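You operate a simulated robot arm through the tools that you are given. There is no shell and no other tool. Be economical: measure what you need, move in short steps, check, and stop when the job is done.

Carry out the task below with a simulated robot arm. There is one attempt and no reset: what you move stays moved.

TASK
Wind the insect screen down, then open the desk side window sash on its WIDE stay and leave it so.
Fine: first move the thermometer along the sill, out of the sash's way; leave the vent as it is.
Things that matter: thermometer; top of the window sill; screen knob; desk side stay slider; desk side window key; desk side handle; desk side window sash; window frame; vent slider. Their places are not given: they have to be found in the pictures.

Only the result counts: the job must be done as asked and must still hold three seconds after the hand-in. Knocking over, shifting, dropping, spilling or breaking anything else fails it.

THE ROBOT
A 6-joint arm with a two-finger parallel gripper, fixed in place. Base frame: the origin is at the foot of the arm, x ahead of it, y to its left, z up; the work surface is at about z = 0.835. Lengths are in m, angles in rad, forces in N, time in s.
With the tool pointing down near the work surface it reaches from about 0.1 to 0.84 m from the base axis. Its first joint turns from -2.007 to 2.007 rad. Payload 4.2 kg.
Tool frame: the origin (TCP) lies between the finger pads and is the grasp point; the fingertips stand 0.023 m ahead of it; z points along the fingers, y is the line along which they close. The gripper opens to 0.094 m. The fingers are 0.038 m wide and 0.01 m thick; the gripper's body (0.054 by 0.096 m) begins 0.039 m behind the TCP.
Orientation is told as [roll, pitch, yaw] about the base's x, y, z axes, in that order, counted from this pose: with the fingers straight down and closing along the base's y, the tool's x points along the base's -x, its y along +y and its z along -z.

THE INTERFACE
- The arm moves only by the tool jog_arm. Its argument "steps" is a list of rows, each an object of numbers (a shift or turn left out is 0, a gripper value left out holds the last): "ax", "ay", "az": the turn, a rotation vector about the tool's x, y, z in units of 120 degrees (1.0 is 120 degrees); "tx", "ty", "tz": the shift along the tool's x, y, z in units of 200 mm (1.0 is 200 mm); "hand": the finger opening in m, from 0 to 0.094. In form: [{"ax": .., "ay": .., "az": .., "tx": .., "ty": .., "tz": .., "hand": ..}, ...]. A call has 1 to 12 rows; each row is the pose to reach, as a shift and turn from the pose commanded when the call began, along the tool's axes at that moment. A call with a number of a shift or a turn outside -1 to 1 is refused whole. Each row takes 0.2 s and may step no farther than 0.05 m and 0.15 rad from the row before; otherwise, or with a gripper value out of range, the whole call is refused. A pose out of reach is approached as far as the arm can. The call stops where the force on the tool passes 90 N (or 10 N more than at its start, if that is more) or the arm is blocked; 0.2 s more then pass. The fingers move at their own pace (about 0.108 m/s each) and stop on an object; they squeeze with about 28 N. The grip force told is the motor's: it shows also when the fingers shut on nothing. Time passes only in rows, and 0.2 s behind the last, so rows that repeat a pose let the fingers close. The reply holds the time, the measured pose of the TCP, the force on the tool along the base axes, the opening and the grip force, in the units named above and with some noise.
- Cameras (640 x 400 px; columns grow to the right, rows downward): "scene" is fixed at [0.0505, 0.6505, 1.7987]; the picture's right is [-0.72, -0.70, 0.00], its down [-0.40, 0.41, -0.82] and it looks along [0.57, -0.59, -0.58] (base axes); focal length 376 px, centre (320, 200). "wrist" rides on the gripper at [-0.039, 0, -0.044] in the tool frame; the picture's right is [0.00, -1.00, 0.00], its down [0.97, 0.00, -0.24] and it looks along [0.24, 0.00, 0.97] (tool axes); focal length 218 px, centre (320, 200).
- capture(camera): a new picture of that camera. The clock stands still meanwhile.
- move_column(by): slides the trunk up (or, below 0, down) by that many m; the arm rides with it, the base frame stays. It gives what a move gives, with no picture.
- probe_pixels(camera, pixels): for up to 12 pixels [column, row] of the newest picture of that camera ("zoom" is the newest enlarged one), the place [x, y, z] in the base frame of the surface seen there, good to about 0.003 m. The clock stands still meanwhile.
- inspect(camera, box): a new picture of the part [left, top, right, bottom] of that camera's present view, enlarged. The clock stands still meanwhile.
- hand_in(): hands the job in; it is judged then, once.

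Go step by step. Measure first, check grasps and placings, and put right what went wrong. The budget is 80 turns and 54 pictures, counting those below and the enlarged ones. Unless the task says otherwise, let go and move clear before handing in, and close with one line.

The tools are called after "Call:" as a command line: name --argument value ..., lists and objects as JSON in quotes. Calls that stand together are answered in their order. jog_arm: Moves the arm, as the interface text tells. Its arguments: {"type":"object","properties":{"steps":{"type":"array"}},"required":["steps"]} The other tools are called the same way: move_column (by) slides the trunk up or down; capture (camera) takes a picture; probe_pixels (camera, pixels) gives the place of the surface under pixels of a picture; inspect (camera, box) takes an enlarged picture of a part of a camera's view; hand_in () hands the job in.

At the start:

```text
t: 0.0
position: [0.3765, 0.2183, 1.5109]
ee_rot: [0.0, 0.0, 0.0]
contact_force: [-0.3, 0.1, -1.0]
gripper_width: 0.094
grip_force: 0.0
trunk travel left (down, up): [-0.897, 0.093]
```

scene: 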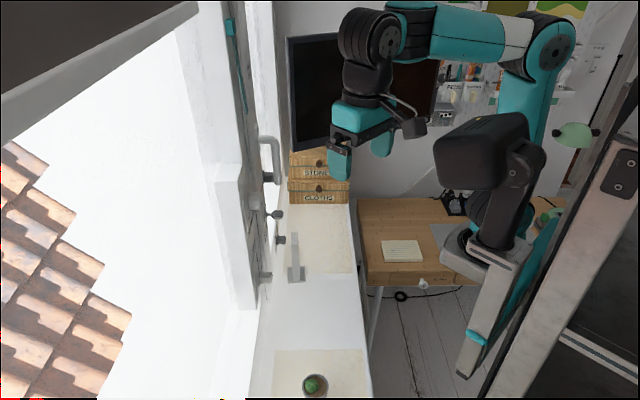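
wrist: 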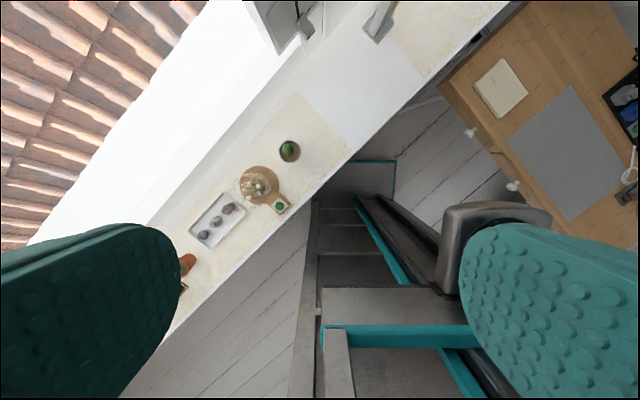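

The scene view shows the window at left with handle (270,155), knobs (275,215) and a grey upright at (297,260) on the sill. I'll enlarge these parts and probe them.

Call:
inspect --camera "scene" --box '[200, 100, 360, 300]'

Call:
inspect --camera "scene" --box '[180, 0, 340, 100]'

Call:
probe_pixels --camera "scene" --pixels '[[270, 155], [268, 178], [275, 214], [281, 240], [266, 275], [297, 240], [297, 277], [320, 300], [250, 200], [230, 25], [240, 90], [315, 383]]'

```text
2.00 times, centred on (280, 200) of scene
```

zoom: 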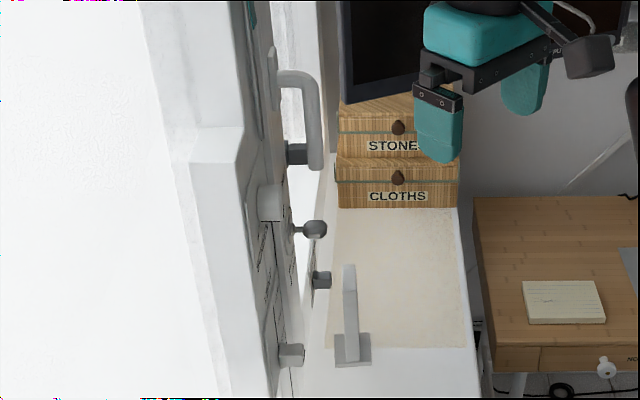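

```text
4.00 times, centred on (260, 50) of scene
```

zoom: 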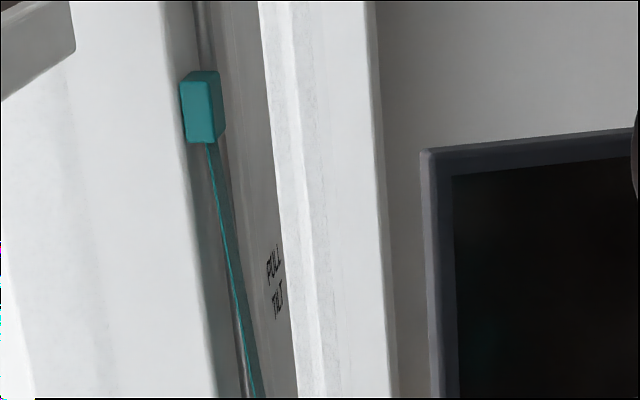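

```text
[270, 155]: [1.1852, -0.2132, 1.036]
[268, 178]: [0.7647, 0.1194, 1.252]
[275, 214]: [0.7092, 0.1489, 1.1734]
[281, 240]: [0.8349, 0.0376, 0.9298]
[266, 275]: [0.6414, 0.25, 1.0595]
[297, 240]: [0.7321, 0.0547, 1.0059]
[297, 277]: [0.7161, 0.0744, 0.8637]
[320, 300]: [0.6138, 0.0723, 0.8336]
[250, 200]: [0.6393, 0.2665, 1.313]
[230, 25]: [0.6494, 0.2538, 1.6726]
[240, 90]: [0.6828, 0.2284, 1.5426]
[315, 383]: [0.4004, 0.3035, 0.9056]
```

Window plane looks to run diagonally (about x+y=0.9), facing the robot at 45 degrees. I'll yaw 45 degrees, then pitch the tool up to look straight at it.

Call:
jog_arm --steps '[{"az": -0.0625}, {"az": -0.125}, {"az": -0.1875}, {"az": -0.25}, {"az": -0.3125}, {"az": -0.375}]'

Call:
jog_arm --steps '[{"ay": -0.068}, {"ay": -0.136}, {"ay": -0.204}, {"ay": -0.272}, {"ay": -0.34}, {"ay": -0.408}, {"ay": -0.476}, {"ay": -0.544}, {"ay": -0.612}, {"ay": -0.68}, {"ay": -0.75}]'

Call:
capture --camera "wrist"

```text
t: 1.4
position: [0.3761, 0.2184, 1.51]
ee_rot: [-0.001, 0.0, 0.789]
contact_force: [0.0, -0.3, -0.1]
gripper_width: 0.0938
grip_force: 0.0
trunk travel left (down, up): [-0.897, 0.093]
```

```text
t: 3.8
position: [0.3753, 0.2186, 1.5091]
ee_rot: [-0.601, -1.569, 1.394]
contact_force: [0.2, -0.4, -0.4]
gripper_width: 0.094
grip_force: 0.1
out of reach, approached as far as the arm can: row 7, 8, 9
trunk travel left (down, up): [-0.897, 0.093]
```

```text
49 pictures are left
```

wrist: 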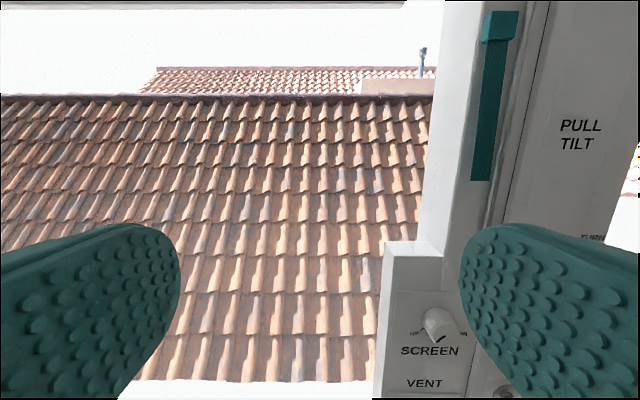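

The wrist now faces the window: screen knob at (437,322) on the mullion, VENT below it. I'll lower the trunk and shift right for a full view of the desk-side sash.

Call:
move_column --by -0.3

Call:
jog_arm --steps '[{"ty": -0.2, "tz": -0.1}, {"ty": -0.4, "tz": -0.2}, {"ty": -0.6, "tz": -0.3}]'

Call:
capture --camera "wrist"

Call:
capture --camera "scene"

```text
t: 6.8
position: [0.3775, 0.2174, 1.2082]
ee_rot: [2.202, -1.57, -1.417]
contact_force: [0.6, 0.3, 0.1]
gripper_width: 0.094
grip_force: 0.0
trunk travel left (down, up): [-0.597, 0.393]
```

```text
t: 7.6
position: [0.4287, 0.1939, 1.1961]
ee_rot: [-3.093, -1.571, -2.404]
contact_force: [-0.3, 1.3, 0.1]
gripper_width: 0.0938
grip_force: 0.1
out of reach, approached as far as the arm can: row 1, 2, 3
trunk travel left (down, up): [-0.597, 0.393]
```

```text
48 pictures are left
```

wrist: 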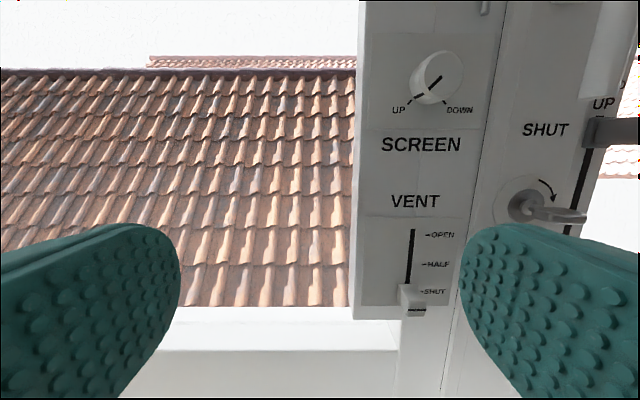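

```text
47 pictures are left
```

scene: 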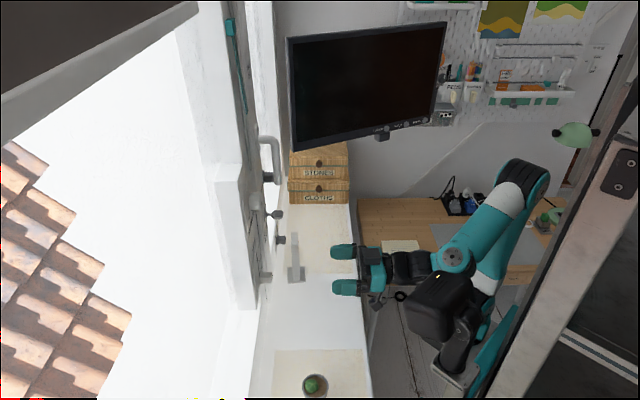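

The arm cannot retract further there; I see the screen knob (433,78), key (527,207) and handle edge. I'll slide right along the window for the rest.

Call:
jog_arm --steps '[{"ty": -0.2}, {"ty": -0.4}, {"ty": -0.6}, {"ty": -0.75}]'

Call:
capture --camera "wrist"

```text
t: 8.6
position: [0.5326, 0.0857, 1.1959]
ee_rot: [-1.933, -1.569, 2.722]
contact_force: [-0.2, 0.1, 0.6]
gripper_width: 0.0939
grip_force: 0.1
out of reach, approached as far as the arm can: row 1, 2, 3
trunk travel left (down, up): [-0.597, 0.393]
```

```text
46 pictures are left
```

wrist: 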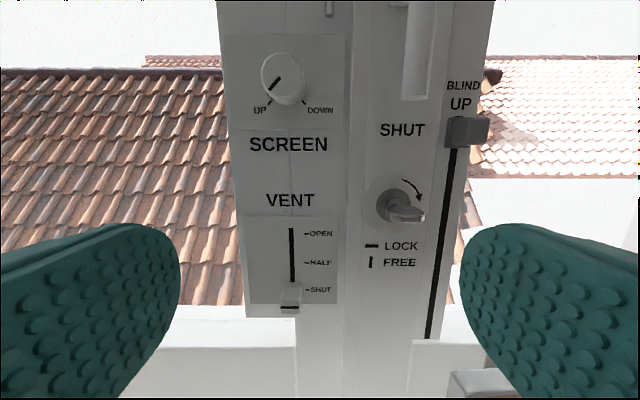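

Clear view: screen knob (283,78) pointing UP, key (400,210) at LOCK, blind slider (467,132). I'll probe these and then look up and down.

Call:
probe_pixels --camera "wrist" --pixels '[[283, 75], [250, 60], [330, 60], [402, 211], [415, 211], [372, 225], [355, 260], [290, 296], [467, 132], [415, 80], [240, 180], [390, 320]]'

Call:
inspect --camera "wrist" --box '[220, 0, 500, 175]'

Call:
move_column --by 0.22

Call:
capture --camera "wrist"

```text
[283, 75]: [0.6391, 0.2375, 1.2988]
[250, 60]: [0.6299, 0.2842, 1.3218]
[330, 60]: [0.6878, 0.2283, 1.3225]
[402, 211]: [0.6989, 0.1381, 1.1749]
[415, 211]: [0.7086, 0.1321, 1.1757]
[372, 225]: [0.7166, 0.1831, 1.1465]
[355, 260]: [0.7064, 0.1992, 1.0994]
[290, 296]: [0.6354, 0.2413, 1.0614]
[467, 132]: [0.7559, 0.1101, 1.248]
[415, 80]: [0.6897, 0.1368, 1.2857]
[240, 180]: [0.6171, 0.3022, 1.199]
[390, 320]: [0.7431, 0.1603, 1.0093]
```

```text
2.29 times, centred on (360, 88) of wrist
```

zoom: 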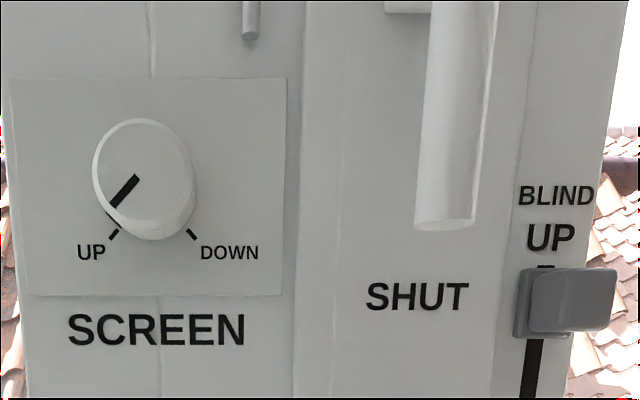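

```text
t: 10.9
position: [0.5327, 0.0845, 1.4161]
ee_rot: [1.752, -1.571, -0.967]
contact_force: [0.2, 0.2, 0.2]
gripper_width: 0.0939
grip_force: 0.1
trunk travel left (down, up): [-0.817, 0.173]
```

```text
44 pictures are left
```

wrist: 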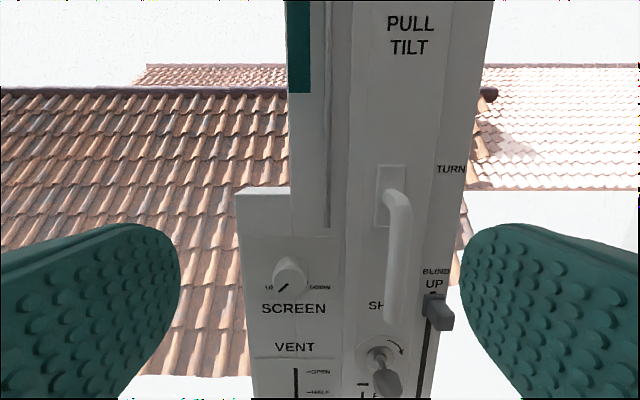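

Handle pivot is at (390,195), pointing down (SHUT); TURN is to the right. Probe the handle, then look down for stay and thermometer.

Call:
probe_pixels --camera "wrist" --pixels '[[390, 182], [390, 215], [400, 200], [396, 260], [390, 315], [375, 220], [345, 200], [420, 170], [440, 310], [380, 360], [390, 378], [490, 95]]'

Call:
inspect --camera "wrist" --box '[300, 140, 500, 400]'

Call:
move_column --by -0.4

Call:
capture --camera "wrist"

```text
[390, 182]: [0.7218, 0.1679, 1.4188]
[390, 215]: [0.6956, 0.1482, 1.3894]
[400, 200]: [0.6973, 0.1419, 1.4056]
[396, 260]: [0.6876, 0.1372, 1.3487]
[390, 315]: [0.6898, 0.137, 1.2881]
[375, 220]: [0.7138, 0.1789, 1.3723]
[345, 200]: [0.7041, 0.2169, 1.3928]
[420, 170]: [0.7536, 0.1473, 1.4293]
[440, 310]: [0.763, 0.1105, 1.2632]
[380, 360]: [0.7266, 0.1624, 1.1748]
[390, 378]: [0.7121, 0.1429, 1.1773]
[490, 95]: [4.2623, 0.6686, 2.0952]
```

```text
1.54 times, centred on (400, 270) of wrist
```

zoom: 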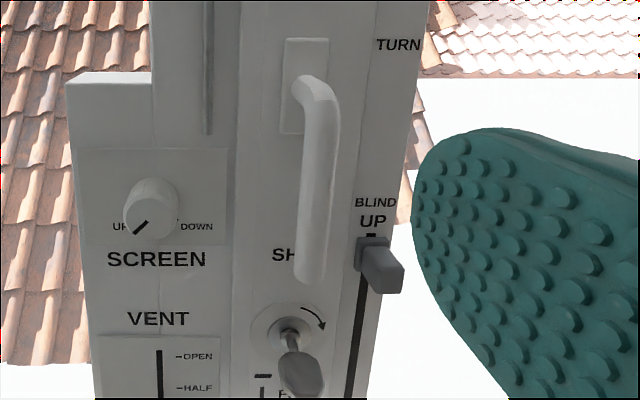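

```text
t: 14.8
position: [0.5328, 0.0851, 1.0168]
ee_rot: [1.961, -1.571, -1.173]
contact_force: [-0.3, 0.1, -0.1]
gripper_width: 0.0942
grip_force: 0.1
trunk travel left (down, up): [-0.417, 0.573]
```

```text
42 pictures are left
```

wrist: 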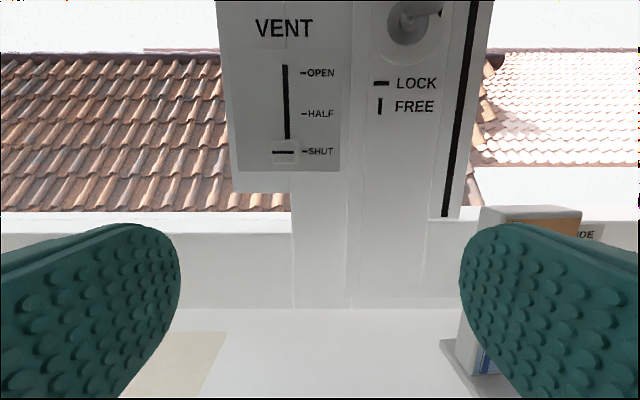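

I see the stay label "..DE" at (588,233) and thermometer hidden behind the right finger. Sliding right to see it.

Call:
jog_arm --steps '[{"ty": -0.2}, {"ty": -0.4}, {"ty": -0.6}, {"ty": -0.8}]'

Call:
capture --camera "wrist"

```text
t: 15.8
position: [0.6469, -0.0287, 1.0163]
ee_rot: [-2.06, -1.569, 2.848]
contact_force: [0.1, 0.6, -0.1]
gripper_width: 0.094
grip_force: 0.1
trunk travel left (down, up): [-0.417, 0.573]
```

```text
41 pictures are left
```

wrist: 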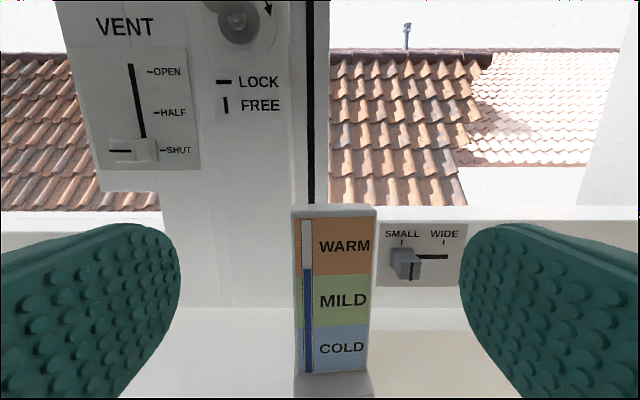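

Thermometer stands at (335,300); stay slider at (408,263) is at SMALL and must go to WIDE on the right. Probing these.

Call:
probe_pixels --camera "wrist" --pixels '[[335, 208], [298, 212], [376, 212], [298, 370], [370, 360], [335, 385], [405, 262], [415, 262], [446, 257], [385, 280], [420, 360], [480, 213]]'

Call:
inspect --camera "wrist" --box '[280, 190, 480, 400]'

Call:
inspect --camera "scene" --box '[240, 200, 400, 400]'

```text
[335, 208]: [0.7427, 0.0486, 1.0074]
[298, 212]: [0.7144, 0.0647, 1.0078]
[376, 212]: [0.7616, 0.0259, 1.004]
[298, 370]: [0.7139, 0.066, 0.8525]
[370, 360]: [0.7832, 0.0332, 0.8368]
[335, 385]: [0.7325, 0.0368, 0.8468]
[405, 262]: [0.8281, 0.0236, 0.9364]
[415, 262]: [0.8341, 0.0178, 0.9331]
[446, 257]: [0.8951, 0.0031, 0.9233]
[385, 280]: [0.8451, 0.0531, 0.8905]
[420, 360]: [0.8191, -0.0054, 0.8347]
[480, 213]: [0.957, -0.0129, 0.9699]
```

```text
1.90 times, centred on (380, 295) of wrist
```

zoom: 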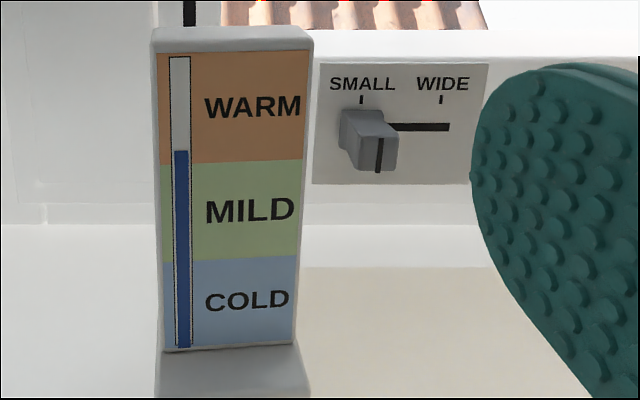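

```text
2.00 times, centred on (320, 300) of scene
```

zoom: 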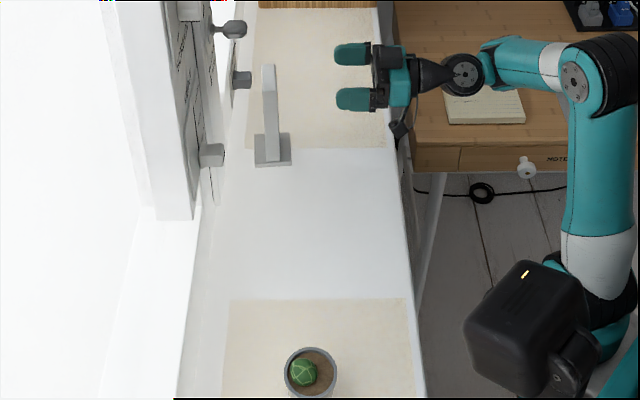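

Thermometer plate is about 0.063 wide, centred at s=0.49 along the window and 0.115 m ahead of the tool. I'll lower to its upper part, advance with open fingers and grip it.

Call:
jog_arm --steps '[{"tx": 0.17, "ty": -0.06}, {"tx": 0.17, "ty": -0.06, "tz": 0.2}, {"tx": 0.17, "ty": -0.06, "tz": 0.4}, {"tx": 0.17, "ty": -0.06, "tz": 0.5}, {"tx": 0.17, "ty": -0.06, "tz": 0.59}]'

Call:
capture --camera "wrist"

Call:
inspect --camera "scene" --box '[240, 200, 400, 300]'

```text
t: 17.0
position: [0.7387, 0.0454, 0.9819]
ee_rot: [1.271, -1.57, -0.486]
contact_force: [-0.5, 0.0, -0.9]
gripper_width: 0.094
grip_force: 0.0
trunk travel left (down, up): [-0.417, 0.573]
```

```text
38 pictures are left
```

wrist: 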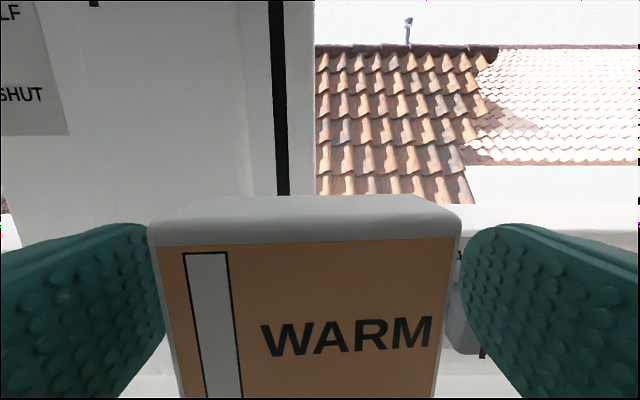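

```text
4.00 times, centred on (320, 250) of scene
```

zoom: 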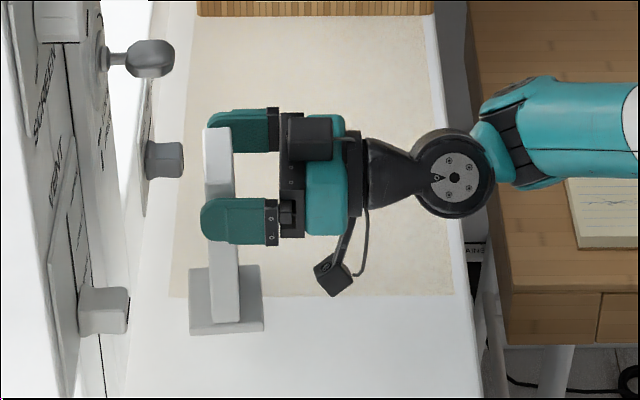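

Plate sits centred between the fingers. Closing, and lifting slightly.

Call:
jog_arm --steps '[{"hand": 0.05}, {"hand": 0.05}, {"hand": 0.05}, {"tx": -0.04, "hand": 0.05}]'

Call:
capture --camera "wrist"

```text
t: 18.0
position: [0.7388, 0.0478, 0.9906]
ee_rot: [2.34, -1.571, -1.553]
contact_force: [0.4, 0.4, -2.3]
gripper_width: 0.0687
grip_force: 28.1
trunk travel left (down, up): [-0.417, 0.573]
```

```text
36 pictures are left
```

wrist: 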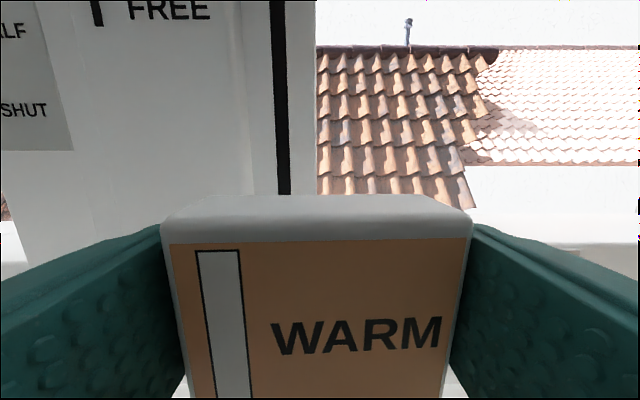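

Thermometer is held (opening 0.0687, lifted 8 mm). Carrying it 0.24 m left along the sill.

Call:
jog_arm --steps '[{"ty": 0.1}, {"ty": 0.25}, {"ty": 0.4}, {"ty": 0.55}, {"ty": 0.7}, {"ty": 0.85}, {"ty": 0.95}, {"ty": 1.0}]'

Call:
jog_arm --steps '[{"ty": 0.1}, {"ty": 0.2}, {"ty": 0.2}]'

Call:
inspect --camera "scene" --box '[200, 200, 400, 400]'

```text
t: 19.8
position: [0.5971, 0.1889, 0.9908]
ee_rot: [2.45, -1.572, -1.664]
contact_force: [-0.9, 0.0, -2.0]
gripper_width: 0.0683
grip_force: 27.8
trunk travel left (down, up): [-0.417, 0.573]
```

```text
t: 20.6
position: [0.5689, 0.2171, 0.9919]
ee_rot: [-3.121, -1.571, -2.378]
contact_force: [0.1, -0.1, -2.9]
gripper_width: 0.0684
grip_force: 28.1
trunk travel left (down, up): [-0.417, 0.573]
```

```text
2.00 times, centred on (300, 300) of scene
```

zoom: 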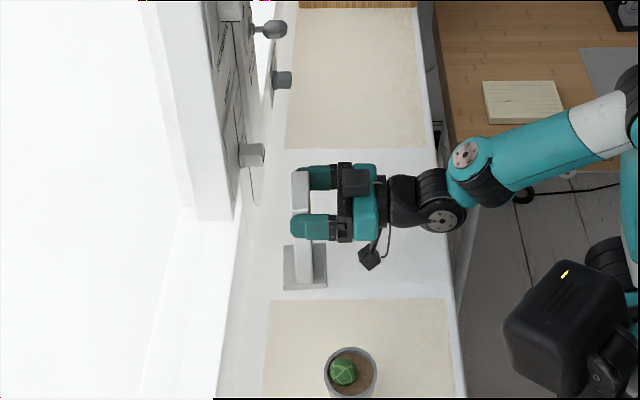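

The thermometer hovers over the plain strip between both sheets. Lowering 8–9 mm and releasing.

Call:
jog_arm --steps '[{"tx": 0.02}, {"tx": 0.035}, {"tx": 0.042}, {"tx": 0.042}]'

Call:
jog_arm --steps '[{"hand": 0.094}, {"hand": 0.094}, {"hand": 0.094}, {"tz": -0.1}, {"tz": -0.25}, {"tz": -0.4}, {"tz": -0.5}]'

Call:
capture --camera "wrist"

```text
t: 21.6
position: [0.5676, 0.2164, 0.9825]
ee_rot: [0.686, -1.571, 0.099]
contact_force: [1.2, 0.2, -2.0]
gripper_width: 0.0684
grip_force: 28.0
trunk travel left (down, up): [-0.417, 0.573]
```

```text
t: 23.2
position: [0.5062, 0.1533, 0.9931]
ee_rot: [0.29, -1.569, 0.494]
contact_force: [0.0, 0.3, 0.1]
gripper_width: 0.094
grip_force: 0.0
out of reach, approached as far as the arm can: row 7
trunk travel left (down, up): [-0.417, 0.573]
```

```text
34 pictures are left
```

wrist: 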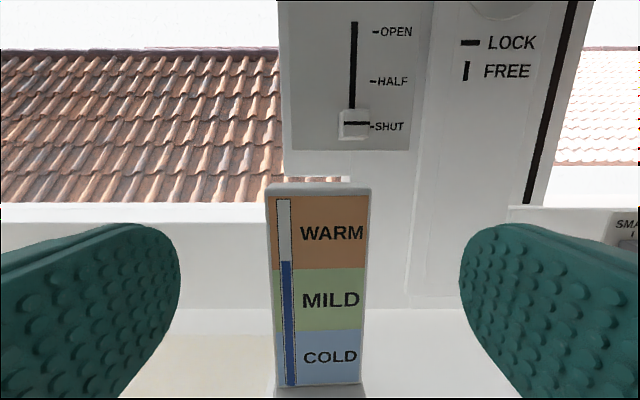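

Thermometer stands upright in its new place. Next the screen knob: raise the trunk 0.31 m and align in front of it (s=0.284).

Call:
move_column --by 0.31

Call:
jog_arm --steps '[{"ty": -0.17}, {"ty": -0.17}]'

Call:
capture --camera "wrist"

```text
t: 26.2
position: [0.5062, 0.1538, 1.3024]
ee_rot: [0.386, -1.57, 0.398]
contact_force: [0.1, 0.3, 0.1]
gripper_width: 0.0941
grip_force: 0.0
trunk travel left (down, up): [-0.727, 0.263]
```

```text
t: 26.8
position: [0.5319, 0.1293, 1.3037]
ee_rot: [-1.317, -1.571, 2.104]
contact_force: [-0.2, 0.8, 0.2]
gripper_width: 0.0936
grip_force: 0.1
trunk travel left (down, up): [-0.727, 0.263]
```

```text
33 pictures are left
```

wrist: 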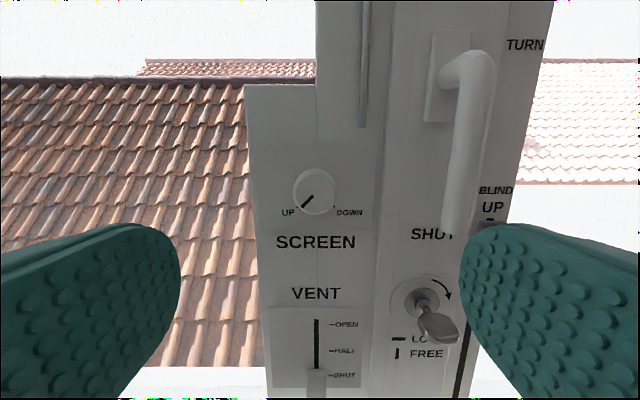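

Probing knob rim and face around (316,190).

Call:
probe_pixels --camera "wrist" --pixels '[[316, 190], [299, 190], [332, 190], [316, 174], [316, 208], [308, 203], [325, 180], [280, 180], [360, 180], [460, 215], [425, 330], [422, 300]]'

Call:
inspect --camera "wrist" --box '[270, 150, 370, 230]'

```text
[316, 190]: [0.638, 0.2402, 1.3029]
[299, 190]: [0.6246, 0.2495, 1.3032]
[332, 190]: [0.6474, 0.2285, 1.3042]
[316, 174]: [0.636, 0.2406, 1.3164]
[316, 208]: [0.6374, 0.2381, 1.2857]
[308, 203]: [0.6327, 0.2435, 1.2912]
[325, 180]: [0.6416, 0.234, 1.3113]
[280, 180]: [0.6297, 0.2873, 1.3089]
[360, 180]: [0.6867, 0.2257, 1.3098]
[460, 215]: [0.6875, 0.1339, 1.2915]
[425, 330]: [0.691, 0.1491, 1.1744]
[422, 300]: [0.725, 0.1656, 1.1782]
```

```text
5.00 times, centred on (320, 190) of wrist
```

zoom: 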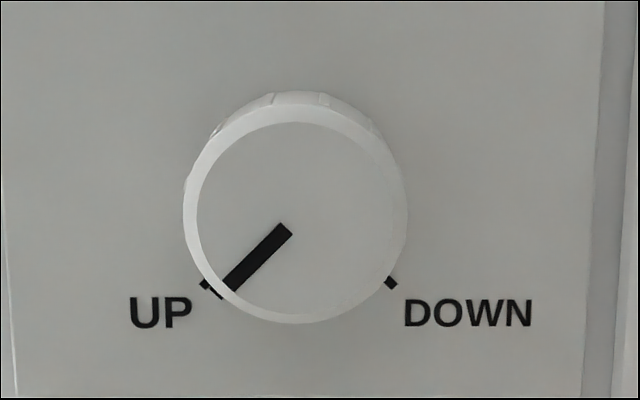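

Knob face centre is at s≈0.2805, z≈1.2995, n≈0.62, panel at n≈0.648, diameter ~0.04. Moving in around it and closing.

Call:
jog_arm --steps '[{"tx": 0.021, "ty": 0.021, "tz": 0.2}, {"tx": 0.021, "ty": 0.021, "tz": 0.4}, {"tx": 0.021, "ty": 0.021, "tz": 0.6}, {"tx": 0.021, "ty": 0.021, "tz": 0.68}, {"tx": 0.021, "ty": 0.021, "tz": 0.745}, {"tx": 0.021, "ty": 0.021, "tz": 0.745, "hand": 0.02}, {"tx": 0.021, "ty": 0.021, "tz": 0.745, "hand": 0.02}, {"tx": 0.021, "ty": 0.021, "tz": 0.745, "hand": 0.02}]'

Call:
capture --camera "wrist"

```text
t: 28.6
position: [0.6329, 0.2369, 1.3]
ee_rot: [-1.506, -1.571, 2.29]
contact_force: [12.5, -5.3, 0.9]
gripper_width: 0.0418
grip_force: 45.6
trunk travel left (down, up): [-0.727, 0.263]
```

```text
31 pictures are left
```

wrist: 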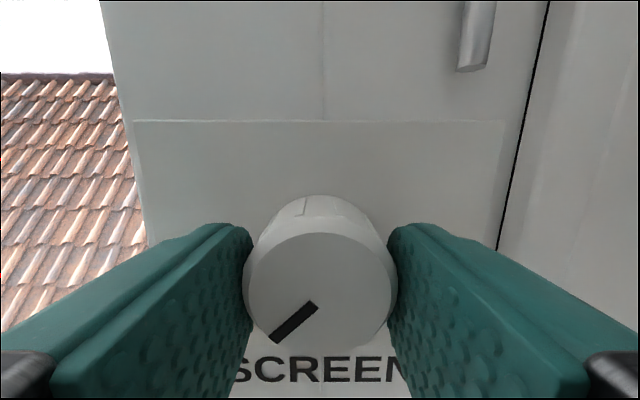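

Knob is gripped (0.042), pointer lower-left. Turning clockwise 100 degrees first.

Call:
jog_arm --steps '[{"az": 0.07}, {"az": 0.14}, {"az": 0.21}, {"az": 0.28}, {"az": 0.35}, {"az": 0.42}, {"az": 0.49}, {"az": 0.56}, {"az": 0.63}, {"az": 0.7}, {"az": 0.75}]'

Call:
capture --camera "wrist"

```text
t: 31.0
position: [0.6316, 0.2376, 1.2992]
ee_rot: [1.574, 0.004, -0.784]
contact_force: [4.0, 1.8, 18.0]
gripper_width: 0.0418
grip_force: 45.0
trunk travel left (down, up): [-0.727, 0.263]
```

```text
30 pictures are left
```

wrist: 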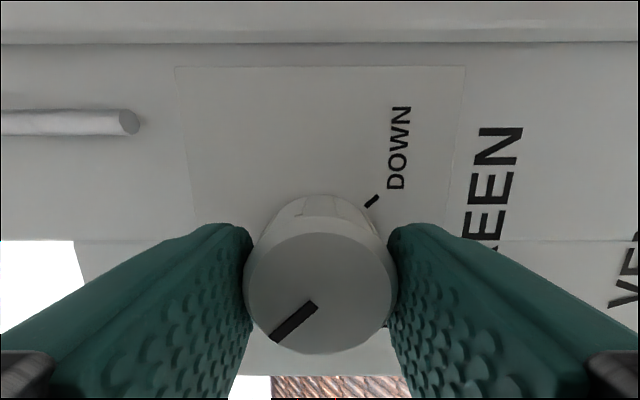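

The knob followed the gripper 90°. Continuing another 90° and then the last 90°.

Call:
jog_arm --steps '[{"az": 0.07}, {"az": 0.14}, {"az": 0.21}, {"az": 0.28}, {"az": 0.35}, {"az": 0.42}, {"az": 0.49}, {"az": 0.56}, {"az": 0.63}, {"az": 0.7}, {"az": 0.75}]'

```text
t: 33.4
position: [0.6333, 0.2363, 1.3016]
ee_rot: [-2.822, 1.562, 1.103]
contact_force: [7.3, -3.7, 27.4]
gripper_width: 0.0418
grip_force: 45.2
trunk travel left (down, up): [-0.727, 0.263]
```

No limit reached; turning the final 90°.

Call:
jog_arm --steps '[{"az": 0.07}, {"az": 0.14}, {"az": 0.21}, {"az": 0.28}, {"az": 0.35}, {"az": 0.42}, {"az": 0.49}, {"az": 0.56}, {"az": 0.63}, {"az": 0.7}, {"az": 0.75}]'

Call:
capture --camera "wrist"

```text
t: 34.0
position: [0.6258, 0.2278, 1.275]
ee_rot: [-1.542, 1.346, 2.453]
contact_force: [-33.2, 75.1, -9.0]
gripper_width: 0.0515
grip_force: 36.1
out of reach, approached as far as the arm can: row 1, 2
trunk travel left (down, up): [-0.727, 0.263]
stopped in row 2: the force on the tool passed its limit (the readings are from after the stop); the commanded pose is now the measured one
```

```text
29 pictures are left
```

wrist: 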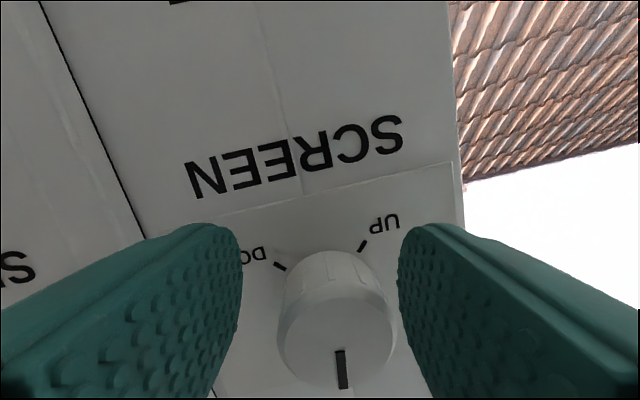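

Joint limit reached and the grip slipped; the pointer is now near the top. Opening, backing off, and unwinding the wrist.

Call:
jog_arm --steps '[{"hand": 0.094}, {"hand": 0.094}, {"hand": 0.094}, {"tz": -0.1}, {"tz": -0.25}, {"tz": -0.4}]'

Call:
jog_arm --steps '[{"az": -0.07}, {"az": -0.14}, {"az": -0.21}, {"az": -0.28}, {"az": -0.35}, {"az": -0.42}, {"az": -0.49}, {"az": -0.56}, {"az": -0.63}, {"az": -0.7}, {"az": -0.77}]'

Call:
jog_arm --steps '[{"az": -0.07}, {"az": -0.14}, {"az": -0.21}, {"az": -0.28}, {"az": -0.35}, {"az": -0.42}, {"az": -0.49}, {"az": -0.56}, {"az": -0.63}, {"az": -0.7}, {"az": -0.73}]'

Call:
capture --camera "wrist"

```text
t: 35.4
position: [0.5819, 0.1543, 1.2765]
ee_rot: [-1.589, 1.351, 2.382]
contact_force: [-0.2, -0.3, -0.4]
gripper_width: 0.0939
grip_force: 0.0
trunk travel left (down, up): [-0.727, 0.263]
```

```text
t: 37.8
position: [0.5805, 0.1553, 1.2748]
ee_rot: [1.576, 0.178, -0.742]
contact_force: [-0.9, 0.0, 0.3]
gripper_width: 0.0941
grip_force: 0.0
trunk travel left (down, up): [-0.727, 0.263]
```

```text
t: 40.2
position: [0.5813, 0.156, 1.2767]
ee_rot: [1.593, -1.351, -0.763]
contact_force: [0.6, -0.5, 0.4]
gripper_width: 0.0939
grip_force: 0.0
trunk travel left (down, up): [-0.727, 0.263]
```

```text
28 pictures are left
```

wrist: 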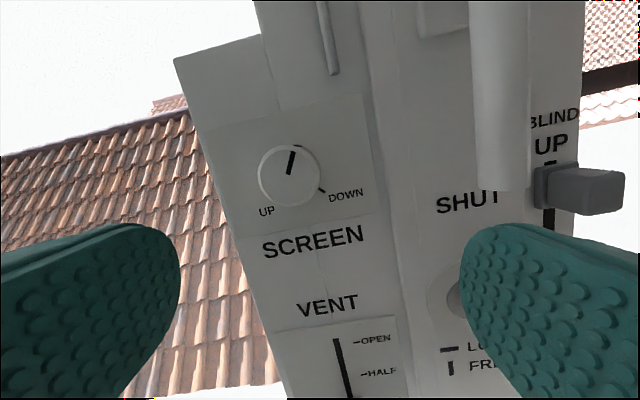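

Pointer reads ~22° past top; 113° more clockwise remain. I'll square the gripper again and centre in front of the knob.

Call:
jog_arm --steps '[{"ax": 0.01, "ay": -0.002, "az": -0.05, "tx": -0.045, "ty": 0.06}, {"ax": 0.0205, "ay": -0.0046, "az": -0.105, "tx": -0.093, "ty": 0.12, "tz": 0.005}, {"ax": 0.0205, "ay": -0.0046, "az": -0.105, "tx": -0.093, "ty": 0.12, "tz": 0.005}]'

Call:
capture --camera "wrist"

```text
t: 41.0
position: [0.5674, 0.1698, 1.2995]
ee_rot: [3.005, -1.56, -2.218]
contact_force: [-0.3, 0.6, -0.5]
gripper_width: 0.0941
grip_force: 0.1
trunk travel left (down, up): [-0.727, 0.263]
```

```text
27 pictures are left
```

wrist: 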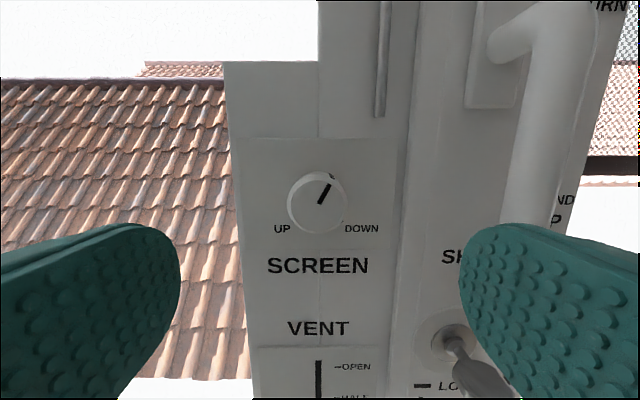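

Aligned; pointer ~25° past top. Advancing, gripping, and turning.

Call:
jog_arm --steps '[{"tz": 0.2}, {"tz": 0.38}, {"tz": 0.478}, {"tz": 0.478, "hand": 0.02}, {"tz": 0.478, "hand": 0.02}, {"tz": 0.478, "hand": 0.02}]'

Call:
jog_arm --steps '[{"az": 0.07}, {"az": 0.14}, {"az": 0.21}, {"az": 0.28}, {"az": 0.35}, {"az": 0.42}, {"az": 0.49}, {"az": 0.56}, {"az": 0.63}, {"az": 0.7}, {"az": 0.75}]'

Call:
capture --camera "wrist"

```text
t: 42.4
position: [0.6333, 0.2379, 1.3029]
ee_rot: [2.813, -1.559, -2.024]
contact_force: [-11.7, 9.8, 0.1]
gripper_width: 0.0414
grip_force: 45.2
trunk travel left (down, up): [-0.727, 0.263]
```

```text
t: 44.8
position: [0.6351, 0.2371, 1.2998]
ee_rot: [1.576, 0.004, -0.784]
contact_force: [-4.9, 7.1, -13.8]
gripper_width: 0.0417
grip_force: 44.7
trunk travel left (down, up): [-0.727, 0.263]
```

```text
26 pictures are left
```

wrist: 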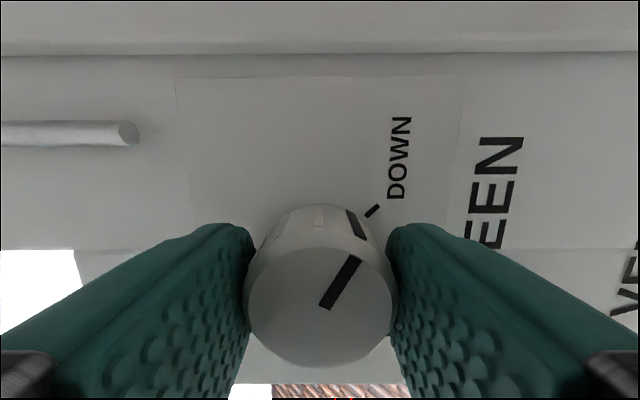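

Pointer is about 15–20° short of DOWN. Turning a bit more to the stop.

Call:
jog_arm --steps '[{"az": 0.06}, {"az": 0.12}, {"az": 0.17}, {"az": 0.2}, {"az": 0.2}]'

Call:
jog_arm --steps '[{"hand": 0.094}, {"hand": 0.094}, {"hand": 0.094}, {"tz": -0.1}, {"tz": -0.25}, {"tz": -0.4}, {"tz": -0.5}]'

Call:
capture --camera "wrist"

Call:
capture --camera "scene"

```text
t: 46.0
position: [0.6366, 0.2361, 1.2981]
ee_rot: [1.575, 0.423, -0.786]
contact_force: [1.4, 0.0, -25.4]
gripper_width: 0.0417
grip_force: 44.7
trunk travel left (down, up): [-0.727, 0.263]
```

```text
t: 47.6
position: [0.5644, 0.164, 1.2999]
ee_rot: [1.58, 0.422, -0.782]
contact_force: [-0.3, 0.2, -1.2]
gripper_width: 0.0941
grip_force: 0.1
trunk travel left (down, up): [-0.727, 0.263]
```

```text
25 pictures are left
```

wrist: 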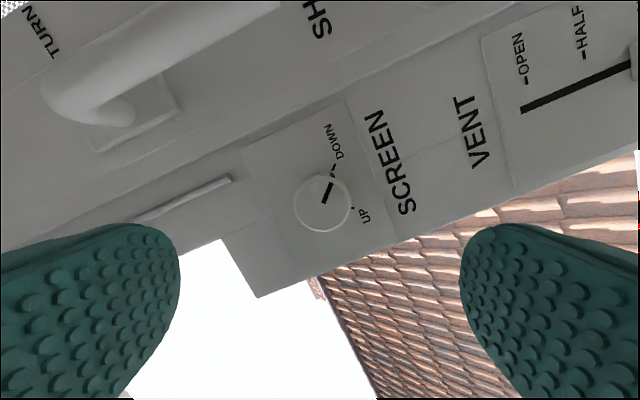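

```text
24 pictures are left
```

scene: 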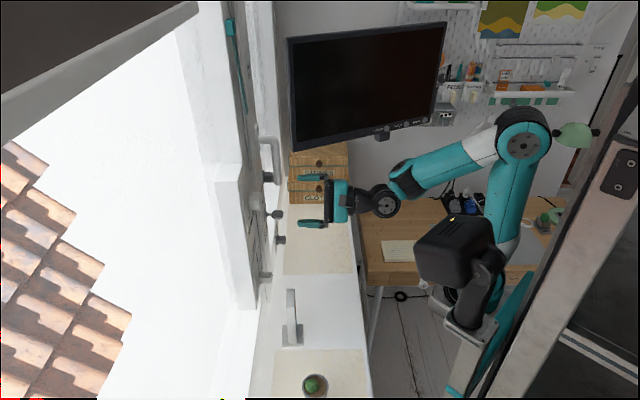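

The pointer appears lined up with DOWN at (333,170). Verifying in enlargement.

Call:
inspect --camera "wrist" --box '[280, 130, 380, 250]'

Call:
jog_arm --steps '[{"az": -0.07}, {"az": -0.14}, {"az": -0.21}, {"az": -0.28}, {"az": -0.35}, {"az": -0.42}, {"az": -0.49}, {"az": -0.56}, {"az": -0.63}, {"az": -0.7}, {"az": -0.77}, {"az": -0.84}]'

```text
3.33 times, centred on (330, 190) of wrist
```

zoom: 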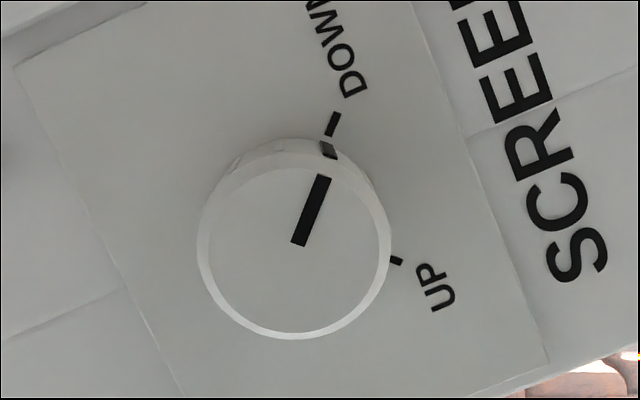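

```text
t: 50.2
position: [0.5641, 0.1669, 1.3006]
ee_rot: [1.611, -1.341, -0.825]
contact_force: [0.2, 0.4, 0.8]
gripper_width: 0.0937
grip_force: 0.0
trunk travel left (down, up): [-0.727, 0.263]
```

Knob is at DOWN. Next the stay slider: square the gripper, slide right along the window, then lower the trunk.

Call:
jog_arm --steps '[{"az": -0.055}, {"az": -0.11, "ay": 0.004}]'

Call:
jog_arm --steps '[{"ty": -0.15, "tz": -0.1}, {"ty": -0.35, "tz": -0.2}, {"ty": -0.55, "tz": -0.2}, {"ty": -0.75, "tz": -0.2}, {"ty": -0.95, "tz": -0.2}]'

Call:
jog_arm --steps '[{"ty": -0.2}, {"ty": -0.35}, {"ty": -0.44}]'

Call:
move_column --by -0.33

Call:
capture --camera "wrist"

```text
t: 50.8
position: [0.5637, 0.1667, 1.2997]
ee_rot: [2.497, -1.57, -1.711]
contact_force: [0.0, 0.2, -0.8]
gripper_width: 0.0942
grip_force: 0.1
trunk travel left (down, up): [-0.727, 0.263]
```

```text
t: 52.0
position: [0.6694, 0.0044, 1.3001]
ee_rot: [2.502, -1.571, -1.717]
contact_force: [-0.6, 0.0, 0.7]
gripper_width: 0.094
grip_force: 0.0
trunk travel left (down, up): [-0.727, 0.263]
```

```text
t: 52.8
position: [0.7317, -0.0577, 1.2992]
ee_rot: [1.939, -1.568, -1.152]
contact_force: [-0.3, 0.3, -0.1]
gripper_width: 0.0938
grip_force: 0.0
trunk travel left (down, up): [-0.727, 0.263]
```

```text
t: 56.0
position: [0.7323, -0.0589, 0.9694]
ee_rot: [1.954, -1.567, -1.168]
contact_force: [0.3, -0.1, 0.7]
gripper_width: 0.0938
grip_force: 0.0
trunk travel left (down, up): [-0.397, 0.593]
```

```text
22 pictures are left
```

wrist: 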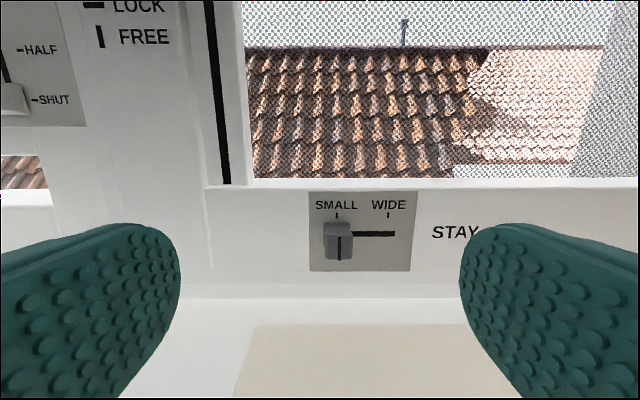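

The screen mesh is visible down over the desk-side window. Stay slider at (338,242); probing it.

Call:
probe_pixels --camera "wrist" --pixels '[[338, 240], [328, 240], [350, 240], [338, 226], [338, 256], [394, 234], [388, 214], [337, 214], [400, 262]]'

Call:
inspect --camera "wrist" --box '[300, 185, 420, 275]'

```text
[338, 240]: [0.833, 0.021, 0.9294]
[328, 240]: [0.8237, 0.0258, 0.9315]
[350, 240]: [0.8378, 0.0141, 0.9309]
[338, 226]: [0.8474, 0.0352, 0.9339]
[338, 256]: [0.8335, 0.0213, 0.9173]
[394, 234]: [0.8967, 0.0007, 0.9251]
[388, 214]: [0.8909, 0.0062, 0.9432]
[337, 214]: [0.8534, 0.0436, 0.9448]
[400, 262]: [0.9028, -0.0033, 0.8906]
```

```text
4.44 times, centred on (360, 230) of wrist
```

zoom: 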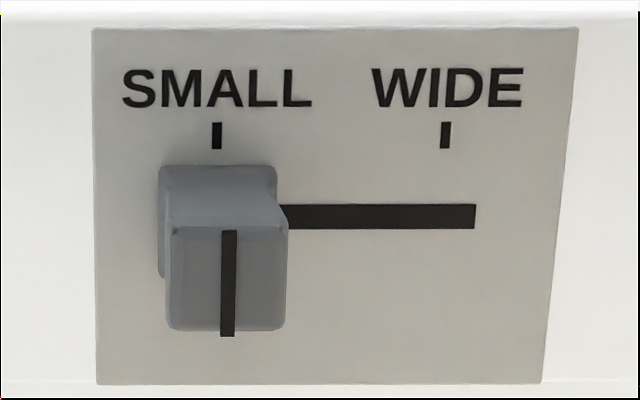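

Slider centre s=0.5735, z=0.926; ticks are 0.053 m apart. Gripping and sliding it right by 0.053.

Call:
jog_arm --steps '[{"tx": 0.217, "ty": -0.07}, {"tx": 0.217, "ty": -0.07, "tz": 0.2}, {"tx": 0.217, "ty": -0.07, "tz": 0.4}, {"tx": 0.217, "ty": -0.07, "tz": 0.55}, {"tx": 0.217, "ty": -0.07, "tz": 0.635}, {"tx": 0.217, "ty": -0.07, "tz": 0.635, "hand": 0.01}, {"tx": 0.217, "ty": -0.07, "tz": 0.635, "hand": 0.01}, {"tx": 0.217, "ty": -0.07, "tz": 0.635, "hand": 0.01}, {"tx": 0.217, "ty": -0.07, "tz": 0.635, "hand": 0.01}]'

Call:
jog_arm --steps '[{"ty": -0.07}, {"ty": -0.14}, {"ty": -0.21}, {"ty": -0.265}, {"ty": -0.27}]'

Call:
jog_arm --steps '[{"hand": 0.094}, {"hand": 0.094}, {"hand": 0.094}, {"tz": -0.15}, {"tz": -0.35}, {"tz": -0.55}]'

Call:
capture --camera "wrist"

```text
t: 56.5
position: [0.7346, -0.0651, 0.9532]
ee_rot: [-2.894, -1.532, -2.588]
contact_force: [-9.4, -5.7, 41.9]
gripper_width: 0.0941
grip_force: 0.1
trunk travel left (down, up): [-0.397, 0.593]
stopped in row 2: the force on the tool passed its limit (the readings are from after the stop); the commanded pose is now the measured one
```

```text
t: 57.7
position: [0.7725, -0.0985, 0.9544]
ee_rot: [-3.056, -1.531, -2.421]
contact_force: [-27.0, 15.5, 53.2]
gripper_width: 0.0941
grip_force: 0.1
trunk travel left (down, up): [-0.397, 0.593]
```

```text
t: 59.1
position: [0.7265, -0.1542, 0.9497]
ee_rot: [-3.084, -1.564, -2.423]
contact_force: [0.8, 0.6, 0.3]
gripper_width: 0.0941
grip_force: 0.1
out of reach, approached as far as the arm can: row 5, 6
trunk travel left (down, up): [-0.397, 0.593]
```

```text
20 pictures are left
```

wrist: 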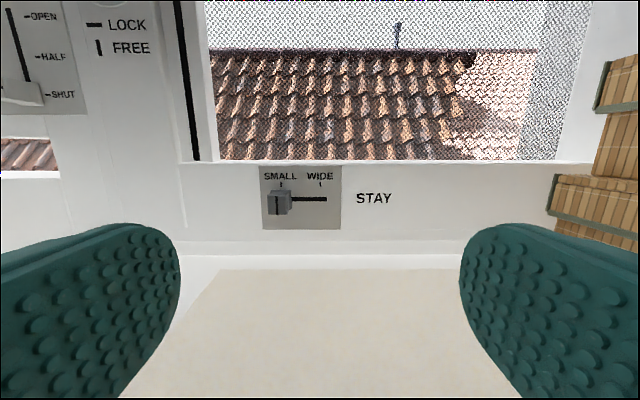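

Something under the arm was touched when lowering (upward force 42 N). Checking the scene to see what.

Call:
capture --camera "scene"

```text
19 pictures are left
```

scene: 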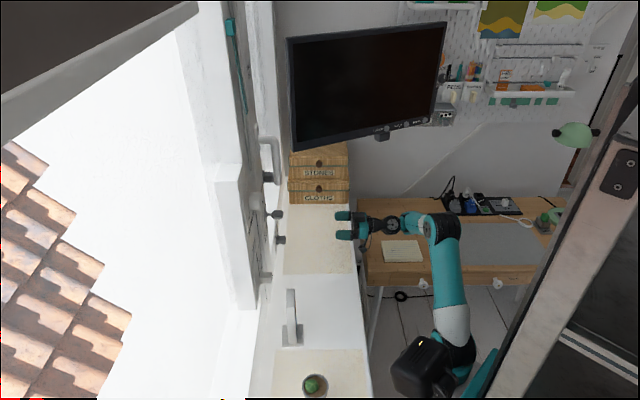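

The arm's wrist/elbow links hang over the desk. Probing heights of desk, sill edge and arm links.

Call:
probe_pixels --camera "scene" --pixels '[[400, 252], [365, 262], [350, 265], [390, 222], [420, 225], [440, 225], [450, 290], [365, 225], [345, 225], [380, 205], [440, 252], [450, 325]]'

Call:
inspect --camera "scene" --box '[300, 180, 500, 300]'

```text
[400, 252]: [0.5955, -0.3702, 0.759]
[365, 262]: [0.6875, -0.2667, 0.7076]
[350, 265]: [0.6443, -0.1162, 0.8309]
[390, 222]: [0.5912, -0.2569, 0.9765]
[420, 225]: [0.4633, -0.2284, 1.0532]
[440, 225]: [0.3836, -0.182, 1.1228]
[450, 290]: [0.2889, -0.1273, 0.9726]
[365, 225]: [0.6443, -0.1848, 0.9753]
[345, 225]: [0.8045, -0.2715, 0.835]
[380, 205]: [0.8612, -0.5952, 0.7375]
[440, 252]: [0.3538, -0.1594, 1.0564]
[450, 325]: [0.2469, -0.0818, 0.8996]
```

```text
3.20 times, centred on (400, 240) of scene
```

zoom: 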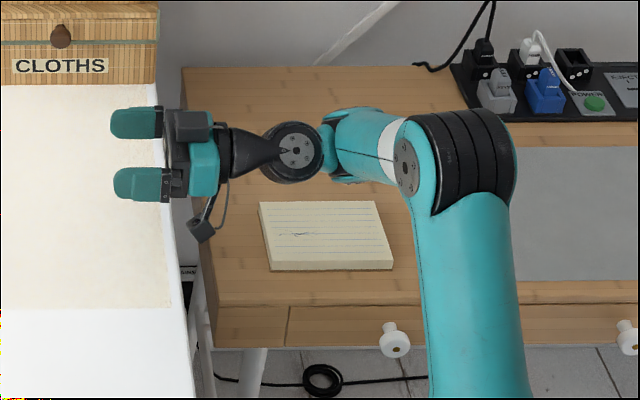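

A bracket on the gripper's underside (~0.1 m below the tool) touched the sill when level and low. I'll raise slightly, pitch the tool 30° down so it clears, and approach the slider that way.

Call:
jog_arm --steps '[{"tx": -0.15}, {"tx": -0.15, "ay": 0.0625}, {"tx": -0.15, "ay": 0.125}, {"tx": -0.15, "ay": 0.1875}, {"tx": -0.15, "ay": 0.25}, {"tx": -0.15, "ay": 0.25}]'

Call:
jog_arm --steps '[{"tx": -0.02, "ty": 0.08, "tz": 0.2}, {"tx": -0.04, "ty": 0.16, "tz": 0.4}, {"tx": -0.058, "ty": 0.2465, "tz": 0.6}, {"tx": -0.058, "ty": 0.2465, "tz": 0.63}]'

Call:
capture --camera "wrist"

```text
t: 60.5
position: [0.7263, -0.1527, 0.9815]
ee_rot: [-0.006, -1.076, 0.804]
contact_force: [0.3, 0.1, 0.4]
gripper_width: 0.0941
grip_force: 0.1
out of reach, approached as far as the arm can: row 1
trunk travel left (down, up): [-0.397, 0.593]
```

```text
t: 61.5
position: [0.7739, -0.0338, 0.9312]
ee_rot: [-0.01, -1.076, 0.805]
contact_force: [-1.0, 0.1, -0.3]
gripper_width: 0.0941
grip_force: 0.1
trunk travel left (down, up): [-0.397, 0.593]
```

```text
17 pictures are left
```

wrist: 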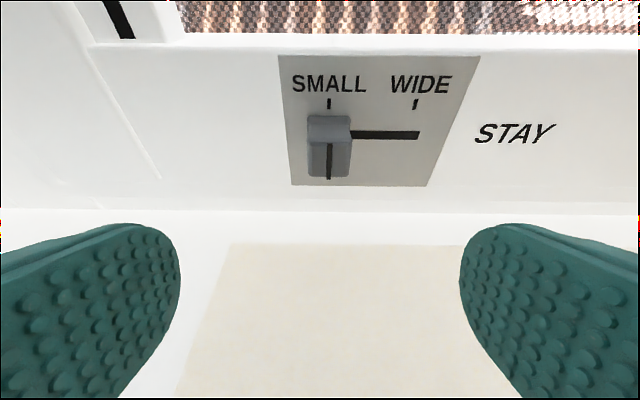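

Nicely lined up: slider (330,150) between the fingers. Advancing, gripping.

Call:
jog_arm --steps '[{"tx": -0.08, "ty": -0.015, "tz": 0.17}, {"tx": -0.165, "ty": -0.015, "tz": 0.348}, {"tx": -0.165, "ty": -0.015, "tz": 0.348, "hand": 0.01}, {"tx": -0.165, "ty": -0.015, "tz": 0.348, "hand": 0.01}, {"tx": -0.165, "ty": -0.015, "tz": 0.348, "hand": 0.01}, {"tx": -0.165, "ty": -0.015, "tz": 0.348, "hand": 0.01}]'

Call:
capture --camera "wrist"

```text
t: 62.9
position: [0.8289, 0.0169, 0.9281]
ee_rot: [-0.01, -1.077, 0.799]
contact_force: [15.9, -13.8, 1.5]
gripper_width: 0.0246
grip_force: 45.5
trunk travel left (down, up): [-0.397, 0.593]
```

```text
16 pictures are left
```

wrist: 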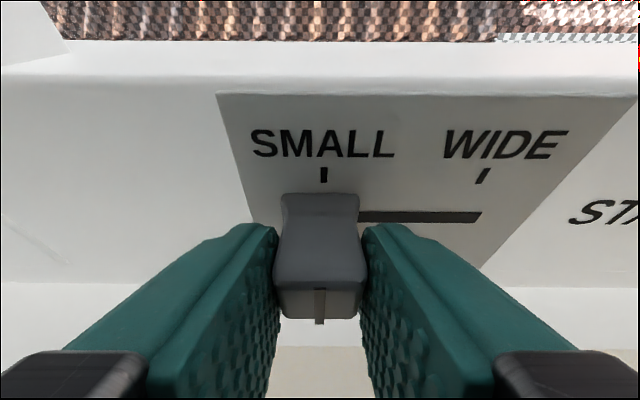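

Slider gripped (0.025). Sliding right to WIDE.

Call:
jog_arm --steps '[{"ty": -0.07}, {"ty": -0.14}, {"ty": -0.21}, {"ty": -0.26}, {"ty": -0.272}, {"ty": -0.272}]'

Call:
capture --camera "wrist"

```text
t: 64.3
position: [0.8667, -0.0193, 0.9277]
ee_rot: [-0.004, -1.075, 0.802]
contact_force: [-24.8, -9.0, -8.2]
gripper_width: 0.0244
grip_force: 44.9
trunk travel left (down, up): [-0.397, 0.593]
```

```text
15 pictures are left
```

wrist: 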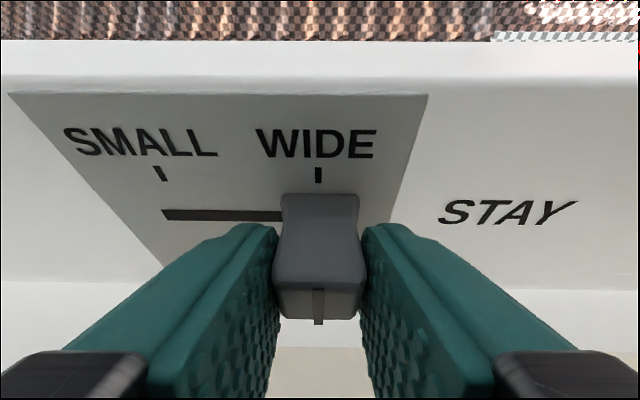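

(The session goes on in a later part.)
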